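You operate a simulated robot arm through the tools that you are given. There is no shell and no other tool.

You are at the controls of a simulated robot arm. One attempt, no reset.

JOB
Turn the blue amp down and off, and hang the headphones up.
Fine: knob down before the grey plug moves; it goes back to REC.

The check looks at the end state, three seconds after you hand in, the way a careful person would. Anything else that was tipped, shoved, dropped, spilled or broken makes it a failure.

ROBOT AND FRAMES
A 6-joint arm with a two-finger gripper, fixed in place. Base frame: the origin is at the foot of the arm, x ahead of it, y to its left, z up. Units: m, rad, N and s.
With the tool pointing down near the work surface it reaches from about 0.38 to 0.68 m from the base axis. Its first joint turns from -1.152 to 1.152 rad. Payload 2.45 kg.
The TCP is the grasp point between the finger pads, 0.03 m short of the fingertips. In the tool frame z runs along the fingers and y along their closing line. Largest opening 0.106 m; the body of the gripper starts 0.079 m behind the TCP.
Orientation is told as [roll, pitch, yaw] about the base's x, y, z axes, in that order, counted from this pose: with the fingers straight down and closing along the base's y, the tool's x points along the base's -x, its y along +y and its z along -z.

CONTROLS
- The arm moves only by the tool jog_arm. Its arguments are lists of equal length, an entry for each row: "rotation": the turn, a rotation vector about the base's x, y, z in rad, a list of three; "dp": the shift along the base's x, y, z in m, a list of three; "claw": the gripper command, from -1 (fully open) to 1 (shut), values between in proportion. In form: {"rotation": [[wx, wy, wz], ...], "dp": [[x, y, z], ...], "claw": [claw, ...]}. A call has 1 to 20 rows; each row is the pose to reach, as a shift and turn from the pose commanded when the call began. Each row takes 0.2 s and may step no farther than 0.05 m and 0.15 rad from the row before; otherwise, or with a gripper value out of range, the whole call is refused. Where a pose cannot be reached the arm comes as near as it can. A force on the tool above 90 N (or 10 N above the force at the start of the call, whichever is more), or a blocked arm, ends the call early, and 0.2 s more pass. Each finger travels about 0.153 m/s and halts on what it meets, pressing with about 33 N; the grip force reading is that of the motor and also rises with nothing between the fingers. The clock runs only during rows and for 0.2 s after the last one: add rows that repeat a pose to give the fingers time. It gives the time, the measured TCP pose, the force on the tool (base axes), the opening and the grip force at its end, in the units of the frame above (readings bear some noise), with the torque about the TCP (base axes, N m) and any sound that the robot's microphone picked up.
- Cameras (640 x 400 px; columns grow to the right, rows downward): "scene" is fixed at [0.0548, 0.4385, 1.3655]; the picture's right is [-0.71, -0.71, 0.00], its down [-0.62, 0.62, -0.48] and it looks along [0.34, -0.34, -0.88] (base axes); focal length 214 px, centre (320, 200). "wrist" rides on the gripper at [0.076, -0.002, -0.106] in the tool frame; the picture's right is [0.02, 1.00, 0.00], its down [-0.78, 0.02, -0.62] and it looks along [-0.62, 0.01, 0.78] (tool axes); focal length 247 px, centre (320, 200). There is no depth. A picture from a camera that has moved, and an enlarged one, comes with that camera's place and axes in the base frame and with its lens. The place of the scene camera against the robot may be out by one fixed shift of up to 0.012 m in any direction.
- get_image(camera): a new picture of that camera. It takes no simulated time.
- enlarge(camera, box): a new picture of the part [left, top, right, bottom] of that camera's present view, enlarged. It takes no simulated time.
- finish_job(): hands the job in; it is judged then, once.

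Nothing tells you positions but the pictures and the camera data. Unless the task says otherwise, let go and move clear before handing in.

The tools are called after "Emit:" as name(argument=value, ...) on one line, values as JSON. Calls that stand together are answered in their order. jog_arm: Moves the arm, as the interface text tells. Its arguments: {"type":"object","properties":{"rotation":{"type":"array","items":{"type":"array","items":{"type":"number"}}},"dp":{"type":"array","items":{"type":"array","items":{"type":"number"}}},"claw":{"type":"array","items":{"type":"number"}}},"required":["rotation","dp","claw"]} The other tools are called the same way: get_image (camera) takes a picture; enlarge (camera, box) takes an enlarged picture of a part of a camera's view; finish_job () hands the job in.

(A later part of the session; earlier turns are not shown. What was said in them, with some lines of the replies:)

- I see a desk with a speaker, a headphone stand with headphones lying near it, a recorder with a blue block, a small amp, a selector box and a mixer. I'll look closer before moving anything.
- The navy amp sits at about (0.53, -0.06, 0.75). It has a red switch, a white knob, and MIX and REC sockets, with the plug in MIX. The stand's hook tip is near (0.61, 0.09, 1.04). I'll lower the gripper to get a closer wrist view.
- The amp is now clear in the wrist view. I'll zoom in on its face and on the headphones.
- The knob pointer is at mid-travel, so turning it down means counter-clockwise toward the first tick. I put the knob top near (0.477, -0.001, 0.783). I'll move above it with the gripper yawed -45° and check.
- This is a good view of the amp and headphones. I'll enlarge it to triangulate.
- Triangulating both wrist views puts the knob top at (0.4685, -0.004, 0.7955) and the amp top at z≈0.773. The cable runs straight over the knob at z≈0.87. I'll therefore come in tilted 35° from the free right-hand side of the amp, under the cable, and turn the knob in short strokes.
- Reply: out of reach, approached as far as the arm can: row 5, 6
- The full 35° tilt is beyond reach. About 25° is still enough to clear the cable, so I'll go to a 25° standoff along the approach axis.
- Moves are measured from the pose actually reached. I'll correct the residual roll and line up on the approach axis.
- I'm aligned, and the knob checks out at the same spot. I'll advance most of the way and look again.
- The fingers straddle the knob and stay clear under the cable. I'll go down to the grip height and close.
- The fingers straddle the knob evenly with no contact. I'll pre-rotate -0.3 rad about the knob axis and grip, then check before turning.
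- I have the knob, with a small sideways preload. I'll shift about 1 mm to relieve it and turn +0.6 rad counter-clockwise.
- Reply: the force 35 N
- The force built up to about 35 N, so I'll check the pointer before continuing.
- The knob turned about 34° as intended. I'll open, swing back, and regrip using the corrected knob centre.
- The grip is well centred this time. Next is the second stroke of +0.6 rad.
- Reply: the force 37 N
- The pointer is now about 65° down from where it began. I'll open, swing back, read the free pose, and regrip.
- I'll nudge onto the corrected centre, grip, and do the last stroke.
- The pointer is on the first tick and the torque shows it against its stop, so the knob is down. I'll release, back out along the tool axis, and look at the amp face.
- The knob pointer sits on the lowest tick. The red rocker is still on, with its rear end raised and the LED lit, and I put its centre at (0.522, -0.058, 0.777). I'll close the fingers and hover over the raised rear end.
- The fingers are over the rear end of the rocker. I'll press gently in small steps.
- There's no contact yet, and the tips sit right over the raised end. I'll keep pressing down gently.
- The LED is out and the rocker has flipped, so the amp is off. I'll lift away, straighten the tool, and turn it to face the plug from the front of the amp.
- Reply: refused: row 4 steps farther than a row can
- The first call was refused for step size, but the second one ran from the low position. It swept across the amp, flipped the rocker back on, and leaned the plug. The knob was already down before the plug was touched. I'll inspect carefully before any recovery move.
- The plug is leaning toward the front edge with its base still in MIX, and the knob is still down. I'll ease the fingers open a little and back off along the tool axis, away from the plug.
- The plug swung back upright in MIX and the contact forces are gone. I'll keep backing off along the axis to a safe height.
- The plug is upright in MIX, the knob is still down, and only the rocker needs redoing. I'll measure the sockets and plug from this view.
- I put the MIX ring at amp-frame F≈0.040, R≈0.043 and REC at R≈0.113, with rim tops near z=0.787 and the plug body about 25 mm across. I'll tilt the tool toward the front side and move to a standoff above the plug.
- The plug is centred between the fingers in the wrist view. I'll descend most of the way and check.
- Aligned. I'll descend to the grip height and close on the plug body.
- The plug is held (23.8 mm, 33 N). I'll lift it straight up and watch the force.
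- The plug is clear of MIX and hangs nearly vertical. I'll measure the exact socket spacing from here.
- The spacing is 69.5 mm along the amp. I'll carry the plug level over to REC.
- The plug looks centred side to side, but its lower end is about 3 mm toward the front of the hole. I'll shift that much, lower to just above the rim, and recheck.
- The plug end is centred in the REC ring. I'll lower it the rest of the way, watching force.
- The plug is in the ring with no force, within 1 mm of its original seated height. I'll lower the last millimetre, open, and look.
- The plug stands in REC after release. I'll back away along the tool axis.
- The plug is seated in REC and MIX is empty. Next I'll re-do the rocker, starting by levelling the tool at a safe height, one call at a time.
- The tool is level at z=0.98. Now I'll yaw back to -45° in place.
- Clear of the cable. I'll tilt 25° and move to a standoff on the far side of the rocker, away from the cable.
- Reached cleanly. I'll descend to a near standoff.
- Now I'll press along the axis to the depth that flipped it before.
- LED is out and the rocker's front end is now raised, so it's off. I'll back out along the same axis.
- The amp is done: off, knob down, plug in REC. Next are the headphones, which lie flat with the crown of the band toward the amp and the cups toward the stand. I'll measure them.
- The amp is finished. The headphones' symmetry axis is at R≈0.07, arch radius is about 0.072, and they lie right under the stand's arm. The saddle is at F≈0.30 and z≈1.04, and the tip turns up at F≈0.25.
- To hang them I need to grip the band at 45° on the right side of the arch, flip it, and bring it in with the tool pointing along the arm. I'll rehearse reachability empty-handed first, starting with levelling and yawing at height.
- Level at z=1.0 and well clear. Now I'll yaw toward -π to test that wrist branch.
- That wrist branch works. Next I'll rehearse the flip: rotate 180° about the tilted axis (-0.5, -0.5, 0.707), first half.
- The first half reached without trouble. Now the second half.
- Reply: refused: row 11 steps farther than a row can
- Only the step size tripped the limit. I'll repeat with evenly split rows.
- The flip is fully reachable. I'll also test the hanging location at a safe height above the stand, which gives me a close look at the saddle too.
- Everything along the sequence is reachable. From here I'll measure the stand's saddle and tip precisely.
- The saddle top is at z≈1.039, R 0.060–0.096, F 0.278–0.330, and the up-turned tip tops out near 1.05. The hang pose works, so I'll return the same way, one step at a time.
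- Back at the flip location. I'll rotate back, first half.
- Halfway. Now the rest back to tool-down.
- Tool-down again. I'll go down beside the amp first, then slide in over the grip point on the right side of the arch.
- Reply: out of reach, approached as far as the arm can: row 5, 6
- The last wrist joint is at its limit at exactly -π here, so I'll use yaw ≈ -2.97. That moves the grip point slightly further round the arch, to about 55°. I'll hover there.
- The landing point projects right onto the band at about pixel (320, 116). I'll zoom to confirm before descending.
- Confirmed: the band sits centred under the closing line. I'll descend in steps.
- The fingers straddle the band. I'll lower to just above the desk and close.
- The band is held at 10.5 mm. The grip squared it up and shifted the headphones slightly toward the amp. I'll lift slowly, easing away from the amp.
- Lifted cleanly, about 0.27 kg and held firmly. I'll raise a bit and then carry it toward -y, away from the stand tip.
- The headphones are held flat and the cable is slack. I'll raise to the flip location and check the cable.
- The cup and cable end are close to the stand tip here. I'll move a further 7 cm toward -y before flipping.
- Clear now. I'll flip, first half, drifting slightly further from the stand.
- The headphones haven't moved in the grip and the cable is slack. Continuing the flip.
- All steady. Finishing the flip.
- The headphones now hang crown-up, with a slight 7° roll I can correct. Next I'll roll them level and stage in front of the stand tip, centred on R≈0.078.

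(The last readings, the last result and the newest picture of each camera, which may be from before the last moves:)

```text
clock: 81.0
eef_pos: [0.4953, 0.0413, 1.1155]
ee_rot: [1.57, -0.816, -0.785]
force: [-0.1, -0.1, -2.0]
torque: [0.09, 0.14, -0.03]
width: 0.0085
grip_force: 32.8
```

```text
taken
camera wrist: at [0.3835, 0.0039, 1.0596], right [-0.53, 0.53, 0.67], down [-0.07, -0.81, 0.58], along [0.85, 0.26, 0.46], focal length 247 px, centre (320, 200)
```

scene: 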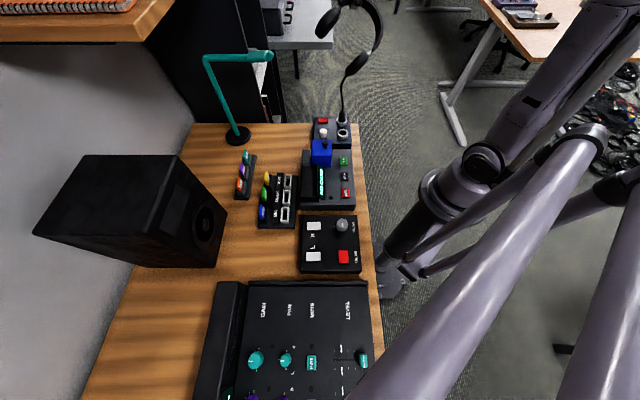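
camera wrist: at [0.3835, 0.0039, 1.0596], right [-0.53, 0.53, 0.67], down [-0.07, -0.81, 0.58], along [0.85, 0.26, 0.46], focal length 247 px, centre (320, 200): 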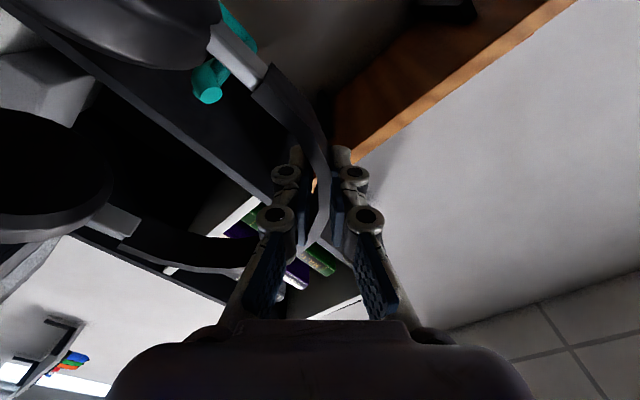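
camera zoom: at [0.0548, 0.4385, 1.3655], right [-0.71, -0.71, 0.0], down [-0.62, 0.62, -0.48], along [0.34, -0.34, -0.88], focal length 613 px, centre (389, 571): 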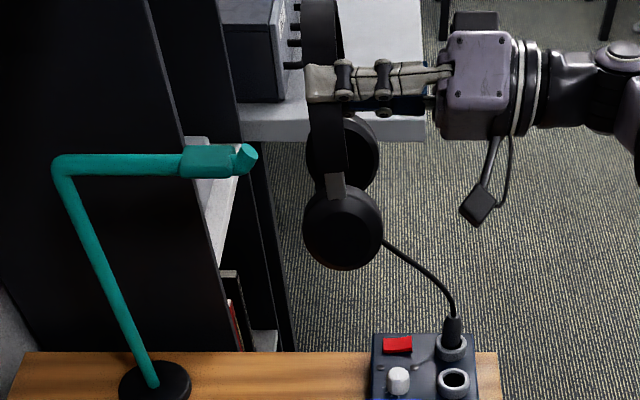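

The headphones hang squarely in front of the stand. I'll lower so the crown sits about 2.5 cm above the tip, and check that view.

Emit:
jog_arm(rotation=[[0, 0, 0], [0, 0, 0], [0, 0, 0]], dp=[[-0.001, 0.001, -0.03], [-0.002, 0.002, -0.06], [-0.002, 0.002, -0.06]], claw=[1, 1, 1])

Emit:
enlarge(camera="scene", box=[210, 0, 354, 100])

Emit:
get_image(camera="wrist")

```text
clock: 81.8
eef_pos: [0.4917, 0.0454, 1.0552]
ee_rot: [1.572, -0.817, -0.784]
force: [0.3, -0.8, -1.6]
torque: [0.1, 0.1, -0.01]
width: 0.0085
grip_force: 33.1
```

```text
4.00 times, centred on (282, 50) of scene
camera zoom: at [0.0548, 0.4385, 1.3655], right [-0.71, -0.71, 0.0], down [-0.62, 0.62, -0.48], along [0.34, -0.34, -0.88], focal length 858 px, centre (472, 800)
```

zoom: 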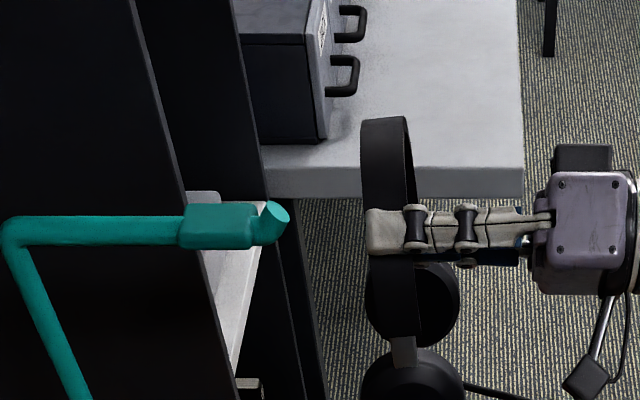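

```text
taken
camera wrist: at [0.3803, 0.0067, 0.9991], right [-0.53, 0.53, 0.67], down [-0.07, -0.81, 0.58], along [0.85, 0.26, 0.46], focal length 247 px, centre (320, 200)
```

wrist: 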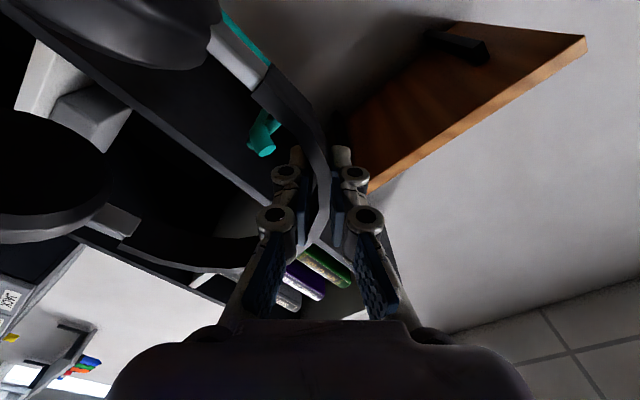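

The crown clears the tip by about 3 cm and the cups straddle the arm line. I'll advance along the arm in two stages.

Emit:
jog_arm(rotation=[[0, 0, 0], [0, 0, 0], [0, 0, 0]], dp=[[0.022, 0.022, 0], [0.044, 0.044, 0], [0.044, 0.044, 0]], claw=[1, 1, 1])

Emit:
enlarge(camera="scene", box=[190, 0, 334, 100])

Emit:
get_image(camera="wrist")

```text
clock: 82.6
eef_pos: [0.5368, 0.0902, 1.0556]
ee_rot: [1.572, -0.818, -0.786]
force: [0.3, -0.6, -2.1]
torque: [0.09, 0.13, 0.0]
width: 0.0085
grip_force: 32.7
```

```text
4.00 times, centred on (262, 50) of scene
camera zoom: at [0.0548, 0.4385, 1.3655], right [-0.71, -0.71, 0.0], down [-0.62, 0.62, -0.48], along [0.34, -0.34, -0.88], focal length 858 px, centre (552, 800)
```

zoom: 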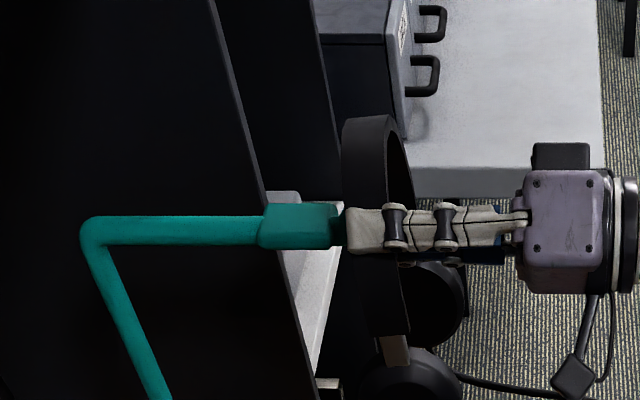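

```text
taken
camera wrist: at [0.4252, 0.0515, 0.9997], right [-0.53, 0.53, 0.67], down [-0.07, -0.81, 0.58], along [0.85, 0.26, 0.46], focal length 247 px, centre (320, 200)
```

wrist: 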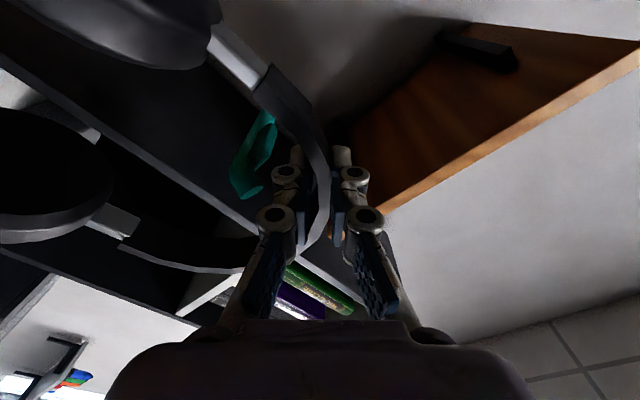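

No contact, and the stand arm shows inside the arch. Advancing the rest of the way to over the saddle.

Emit:
jog_arm(rotation=[[0, 0, 0], [0, 0, 0], [0, 0, 0], [0, 0, 0]], dp=[[0.015, 0.015, 0], [0.03, 0.03, 0], [0.043, 0.043, 0], [0.043, 0.043, 0]], claw=[1, 1, 1, 1])

Emit:
enlarge(camera="scene", box=[190, 0, 334, 100])

Emit:
get_image(camera="wrist")

```text
clock: 83.6
eef_pos: [0.5784, 0.1309, 1.0549]
ee_rot: [1.571, -0.816, -0.786]
force: [0.3, -0.6, -1.7]
torque: [0.08, 0.1, 0.0]
width: 0.0083
grip_force: 33.3
```

```text
4.00 times, centred on (262, 50) of scene
camera zoom: at [0.0548, 0.4385, 1.3655], right [-0.71, -0.71, 0.0], down [-0.62, 0.62, -0.48], along [0.34, -0.34, -0.88], focal length 858 px, centre (552, 800)
```

zoom: 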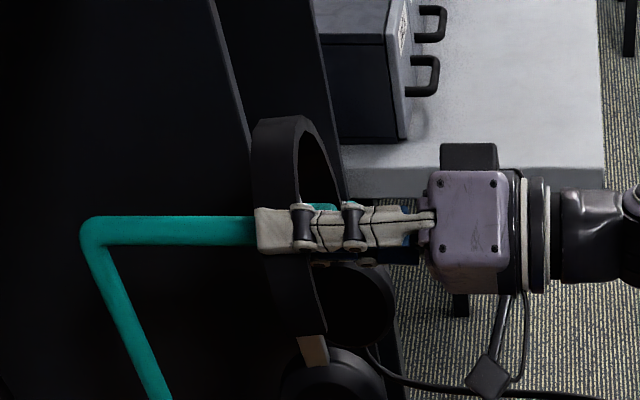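

```text
taken
camera wrist: at [0.4667, 0.092, 0.9991], right [-0.53, 0.53, 0.67], down [-0.07, -0.81, 0.58], along [0.85, 0.26, 0.46], focal length 247 px, centre (320, 200)
```

wrist: 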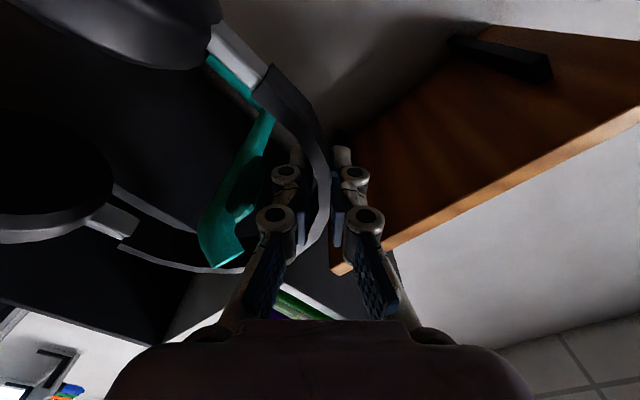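

The crown is over the saddle. I'll lower slowly and watch for the weight transferring.

Emit:
jog_arm(rotation=[[0, 0, 0], [0, 0, 0], [0, 0, 0], [0, 0, 0]], dp=[[0.001, 0.001, -0.012], [0.002, 0.002, -0.024], [0.002, 0.002, -0.035], [0.002, 0.002, -0.035]], claw=[1, 1, 1, 1])

Emit:
enlarge(camera="scene", box=[190, 0, 334, 100])

Emit:
enlarge(camera="wrist", box=[100, 40, 360, 300])

```text
clock: 84.6
eef_pos: [0.5792, 0.1319, 1.019]
ee_rot: [1.57, -0.818, -0.787]
force: [-0.7, -0.1, -2.8]
torque: [0.08, 0.12, -0.03]
width: 0.0086
grip_force: 33.3
```

```text
4.00 times, centred on (262, 50) of scene
camera zoom: at [0.0548, 0.4385, 1.3655], right [-0.71, -0.71, 0.0], down [-0.62, 0.62, -0.48], along [0.34, -0.34, -0.88], focal length 858 px, centre (552, 800)
```

zoom: 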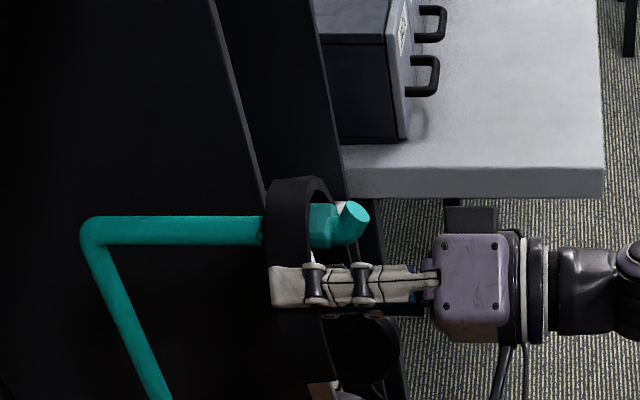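

```text
1.54 times, centred on (230, 170) of wrist
camera zoom: at [0.4678, 0.0929, 0.9631], right [-0.53, 0.53, 0.67], down [-0.07, -0.81, 0.58], along [0.85, 0.26, 0.46], focal length 380 px, centre (458, 246)
```

zoom: 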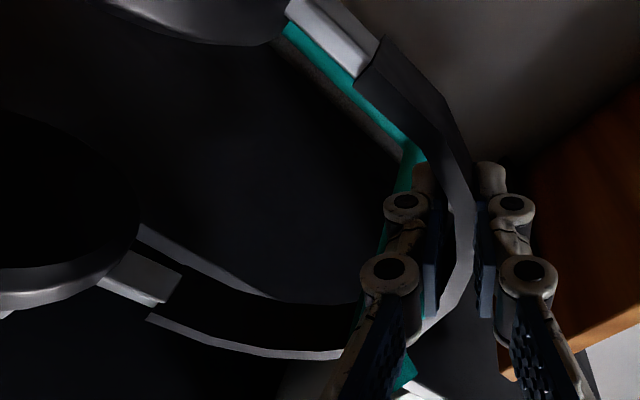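

The band is over the middle of the saddle with about 1 cm left. I'll lower in fine steps.

Emit:
jog_arm(rotation=[[0, 0, 0], [0, 0, 0], [0, 0, 0], [0, 0, 0]], dp=[[0, 0, -0.003], [0, 0, -0.006], [0, 0, -0.009], [0, 0, -0.009]], claw=[1, 1, 1, 1])

Emit:
enlarge(camera="scene", box=[220, 30, 300, 80])

```text
clock: 85.6
eef_pos: [0.5789, 0.1295, 1.013]
ee_rot: [1.582, -0.808, -0.796]
force: [12.6, -2.8, 40.0]
torque: [0.22, -1.41, -0.13]
width: 0.0088
grip_force: 32.8
```

```text
8.00 times, centred on (260, 55) of scene
camera zoom: at [0.0544, 0.4382, 1.3656], right [-0.71, -0.71, 0.0], down [-0.62, 0.62, -0.48], along [0.34, -0.34, -0.88], focal length 1716 px, centre (800, 1360)
```

zoom: 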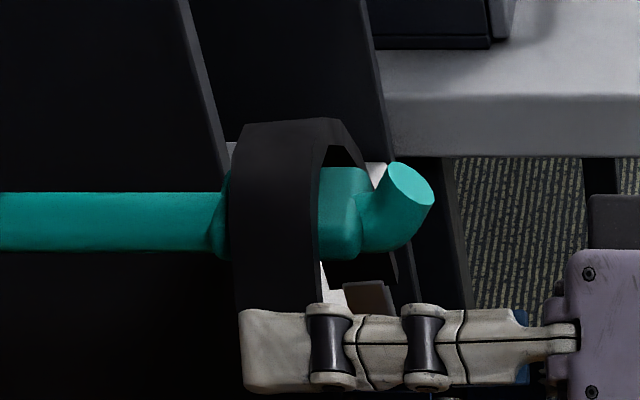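

Contact at z≈1.015: the near side of the arch touched the saddle edge first, so the arch is about 1 cm off-centre. I'll lift slightly, shift, and check again.

Emit:
jog_arm(rotation=[[0, 0, 0], [0, 0, 0], [0, 0, 0]], dp=[[0, 0, 0.008], [-0.0055, 0.0065, 0.008], [-0.0055, 0.0065, 0.008]], claw=[1, 1, 1])

Emit:
enlarge(camera="scene", box=[220, 30, 300, 80])

Emit:
enlarge(camera="wrist", box=[200, 100, 360, 300])

```text
clock: 86.4
eef_pos: [0.5747, 0.1392, 1.0173]
ee_rot: [1.57, -0.816, -0.785]
force: [1.8, -1.6, -0.1]
torque: [0.1, 0.05, -0.07]
width: 0.0085
grip_force: 32.8
```

```text
8.00 times, centred on (260, 55) of scene
camera zoom: at [0.0548, 0.4385, 1.3655], right [-0.71, -0.71, 0.0], down [-0.62, 0.62, -0.48], along [0.34, -0.34, -0.88], focal length 1716 px, centre (800, 1360)
```

zoom: 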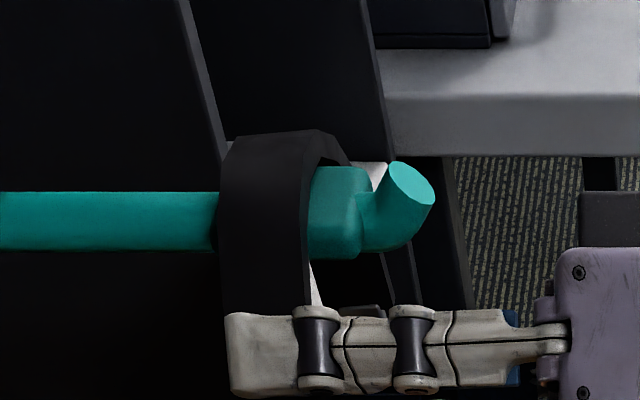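

```text
2.00 times, centred on (280, 200) of wrist
camera zoom: at [0.462, 0.1008, 0.9622], right [-0.53, 0.53, 0.67], down [-0.07, -0.81, 0.58], along [0.85, 0.26, 0.46], focal length 494 px, centre (400, 200)
```

zoom: 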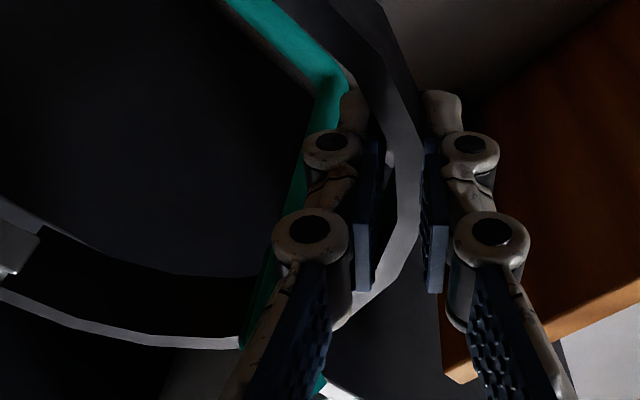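

It's now centred, with the weight already largely on the saddle. I'll lower 1.5 mm and open the fingers just enough to release.

Emit:
jog_arm(rotation=[[0, 0, 0], [0, 0, 0], [0, 0, 0], [0, 0, 0], [0, 0, 0]], dp=[[0, 0, -0.0015], [0, 0, -0.0015], [0, 0, -0.0015], [0, 0, -0.0015], [0, 0, -0.0015]], claw=[1, 0.8, 0.65, 0.6, 0.6])

Emit:
enlarge(camera="scene", box=[200, 30, 328, 110])

Emit:
get_image(camera="wrist")

```text
clock: 87.6
eef_pos: [0.5723, 0.1388, 1.0161]
ee_rot: [1.569, -0.818, -0.784]
force: [-0.7, -0.9, 0.2]
torque: [-0.02, -0.01, 0.03]
width: 0.0213
grip_force: 0.1
```

```text
5.00 times, centred on (264, 70) of scene
camera zoom: at [0.0548, 0.4385, 1.3655], right [-0.71, -0.71, 0.0], down [-0.62, 0.62, -0.48], along [0.34, -0.34, -0.88], focal length 1072 px, centre (600, 850)
```

zoom: 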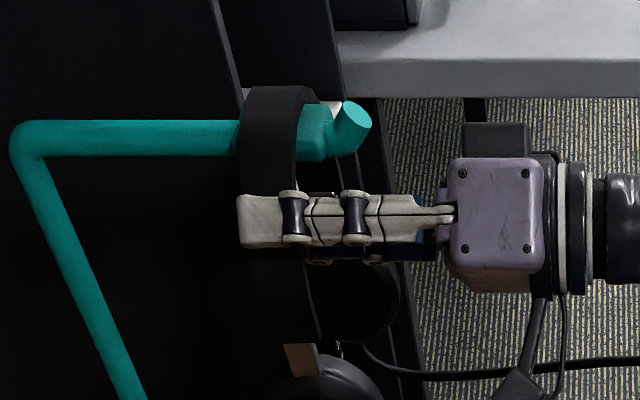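

```text
taken
camera wrist: at [0.4619, 0.1007, 0.9607], right [-0.53, 0.53, 0.67], down [-0.07, -0.81, 0.58], along [0.85, 0.26, 0.46], focal length 247 px, centre (320, 200)
```

wrist: 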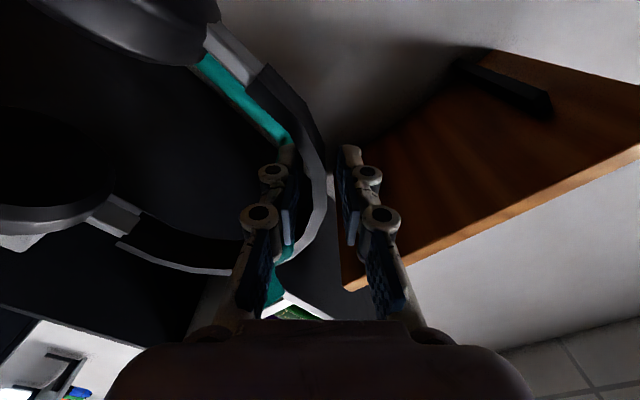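

Released, and the headphones stay on the saddle. I'll open a little wider to clear both sides of the band, then retract straight back.

Emit:
jog_arm(rotation=[[0, 0, 0], [0, 0, 0], [0, 0, 0], [0, 0, 0], [0, 0, 0]], dp=[[0.0008, -0.0008, -0.001], [0.0008, -0.0008, -0.001], [-0.009, -0.011, -0.001], [-0.023, -0.025, -0.001], [-0.037, -0.039, -0.001]], claw=[0.5, 0.43, 0.43, 0.43, 0.43])

Emit:
enlarge(camera="scene", box=[200, 30, 328, 110])

Emit:
get_image(camera="wrist")

```text
clock: 88.8
eef_pos: [0.5352, 0.0989, 1.0169]
ee_rot: [1.57, -0.815, -0.785]
force: [-0.1, -0.1, 0.5]
torque: [-0.01, 0.01, -0.03]
width: 0.03
grip_force: 0.1
```

```text
5.00 times, centred on (264, 70) of scene
camera zoom: at [0.0548, 0.4385, 1.3655], right [-0.71, -0.71, 0.0], down [-0.62, 0.62, -0.48], along [0.34, -0.34, -0.88], focal length 1072 px, centre (600, 850)
```

zoom: 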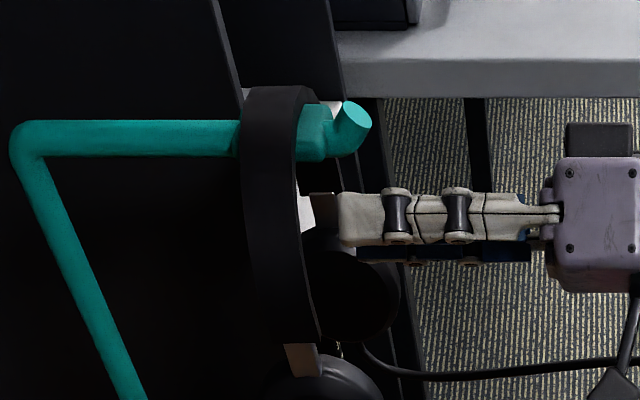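

```text
taken
camera wrist: at [0.4236, 0.062, 0.9608], right [-0.53, 0.53, 0.67], down [-0.07, -0.81, 0.58], along [0.85, 0.26, 0.46], focal length 247 px, centre (320, 200)
```

wrist: 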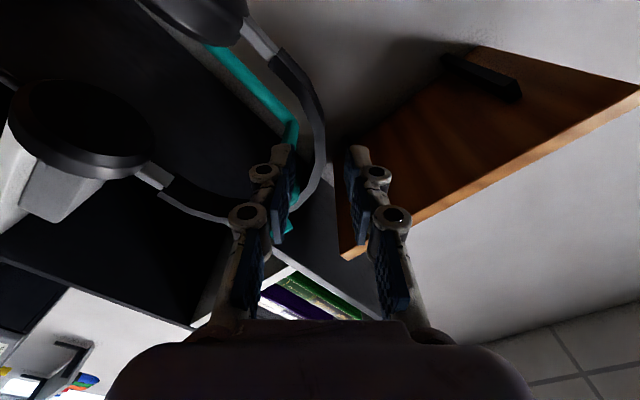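

The headphones are hanging on the saddle and the gripper is clear of the band. I'll back off further and check everything.

Emit:
jog_arm(rotation=[[0, 0, 0], [0, 0, 0], [0, 0, 0], [0, 0, 0], [0, 0, 0], [0, 0, 0]], dp=[[-0.03, -0.03, 0], [-0.05, -0.06, 0.01], [-0.06, -0.09, 0.03], [-0.06, -0.13, 0.06], [-0.06, -0.17, 0.09], [-0.06, -0.17, 0.09]], claw=[0.43, 0.43, 0.43, 0.43, 0.43, 0.43])

Emit:
get_image(camera="scene")

Emit:
enlarge(camera="scene", box=[180, 30, 372, 150])

Emit:
enlarge(camera="scene", box=[220, 30, 300, 80])

Emit:
enlarge(camera="scene", box=[300, 105, 364, 145])

```text
clock: 90.2
eef_pos: [0.4766, -0.0733, 1.1079]
ee_rot: [1.568, -0.816, -0.786]
force: [-0.1, -0.2, -0.1]
torque: [-0.02, -0.01, -0.01]
width: 0.0302
grip_force: 0.1
```

```text
taken
```

scene: 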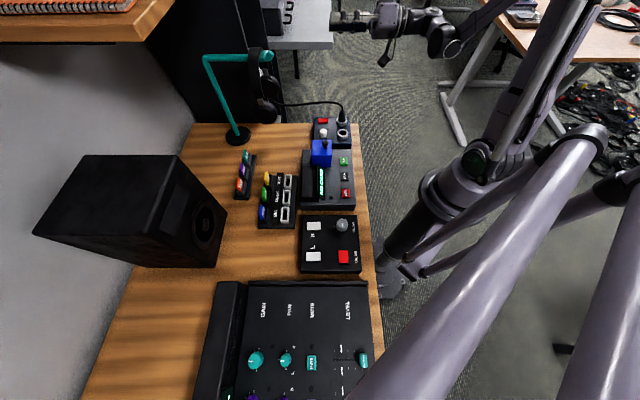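

```text
3.33 times, centred on (276, 90) of scene
camera zoom: at [0.0548, 0.4385, 1.3655], right [-0.71, -0.71, 0.0], down [-0.62, 0.62, -0.48], along [0.34, -0.34, -0.88], focal length 715 px, centre (467, 567)
```

zoom: 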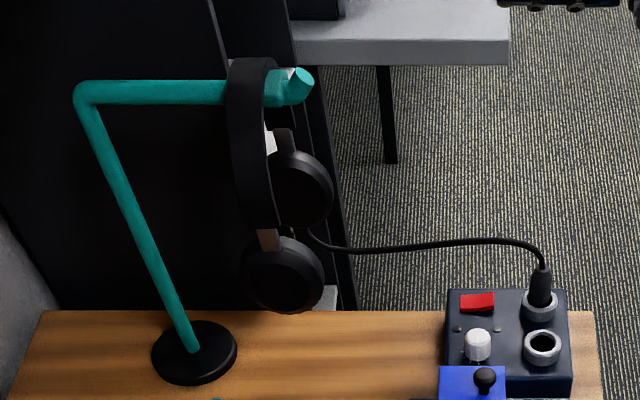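

```text
8.00 times, centred on (260, 55) of scene
camera zoom: at [0.0548, 0.4385, 1.3655], right [-0.71, -0.71, 0.0], down [-0.62, 0.62, -0.48], along [0.34, -0.34, -0.88], focal length 1716 px, centre (800, 1360)
```

zoom: 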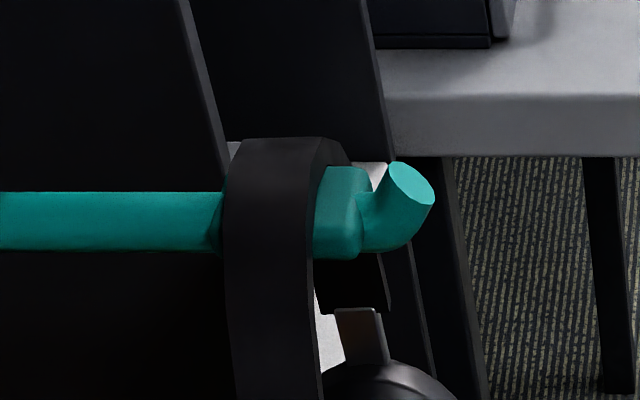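

```text
10.00 times, centred on (332, 125) of scene
camera zoom: at [0.0548, 0.4385, 1.3655], right [-0.71, -0.71, 0.0], down [-0.62, 0.62, -0.48], along [0.34, -0.34, -0.88], focal length 2145 px, centre (200, 950)
```

zoom: 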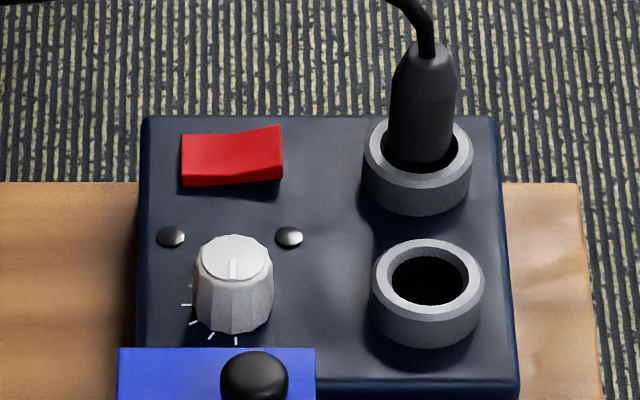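

Headphones hang on the saddle, the amp LEDs are dark with the knob at minimum, the plug is in REC, and the neighbouring gear is unmoved. I'll wait a few seconds to confirm it's all still.

Emit:
jog_arm(rotation=[[0, 0, 0], [0, 0, 0], [0, 0, 0], [0, 0, 0], [0, 0, 0], [0, 0, 0], [0, 0, 0], [0, 0, 0], [0, 0, 0], [0, 0, 0], [0, 0, 0], [0, 0, 0]], dp=[[0, -0.02, 0.01], [0, -0.04, 0.02], [0, -0.06, 0.03], [0, -0.06, 0.03], [0, -0.06, 0.03], [0, -0.06, 0.03], [0, -0.06, 0.03], [0, -0.06, 0.03], [0, -0.06, 0.03], [0, -0.06, 0.03], [0, -0.06, 0.03], [0, -0.06, 0.03]], claw=[0.43, 0.43, 0.43, 0.43, 0.43, 0.43, 0.43, 0.43, 0.43, 0.43, 0.43, 0.43])

Emit:
enlarge(camera="scene", box=[180, 30, 372, 150])

Emit:
enlarge(camera="scene", box=[220, 100, 380, 200])

```text
clock: 92.8
eef_pos: [0.4775, -0.1302, 1.136]
ee_rot: [1.571, -0.817, -0.786]
force: [0.9, 0.4, 0.0]
torque: [0.01, -0.03, -0.03]
width: 0.0302
grip_force: 0.1
```

```text
3.33 times, centred on (276, 90) of scene
camera zoom: at [0.0548, 0.4385, 1.3655], right [-0.71, -0.71, 0.0], down [-0.62, 0.62, -0.48], along [0.34, -0.34, -0.88], focal length 715 px, centre (467, 567)
```

zoom: 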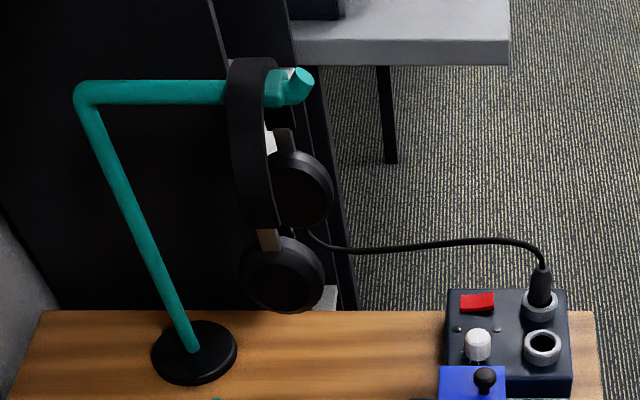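

```text
4.00 times, centred on (300, 150) of scene
camera zoom: at [0.0548, 0.4385, 1.3655], right [-0.71, -0.71, 0.0], down [-0.62, 0.62, -0.48], along [0.34, -0.34, -0.88], focal length 858 px, centre (400, 400)
```

zoom: 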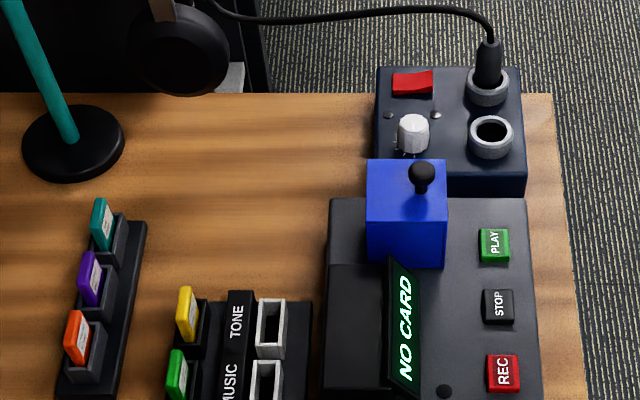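

Nothing has moved in the last few seconds: headphones on the stand, amp off with the knob down, plug in REC, and the rest of the desk as it was. Handing in.

Emit:
finish_job()

```text
The job is handed in.
```

The blue amp is turned down and off, the grey plug is back in REC, and the headphones are hanging on the stand. I handed the job in with the arm clear, after a last look showed nothing moving.

- **Knob:** turned down to its lowest mark, against the stop, before the plug was touched.
- **Slip while working:** with the knob already down, one of my moves was refused and the next ran from too low. The gripper swept across the amp, flipped the switch back on and knocked the plug sideways in MIX. The plug sprang upright when I backed off.
- **Plug and switch:** I then moved the plug to REC and pressed the switch off again; the amp's light is out.
- **Headphones:** they hang by the band on the stand's saddle, with slack in the cable.
- **Everything else:** in the camera views, the amp and the gear around it are where they were at the start.
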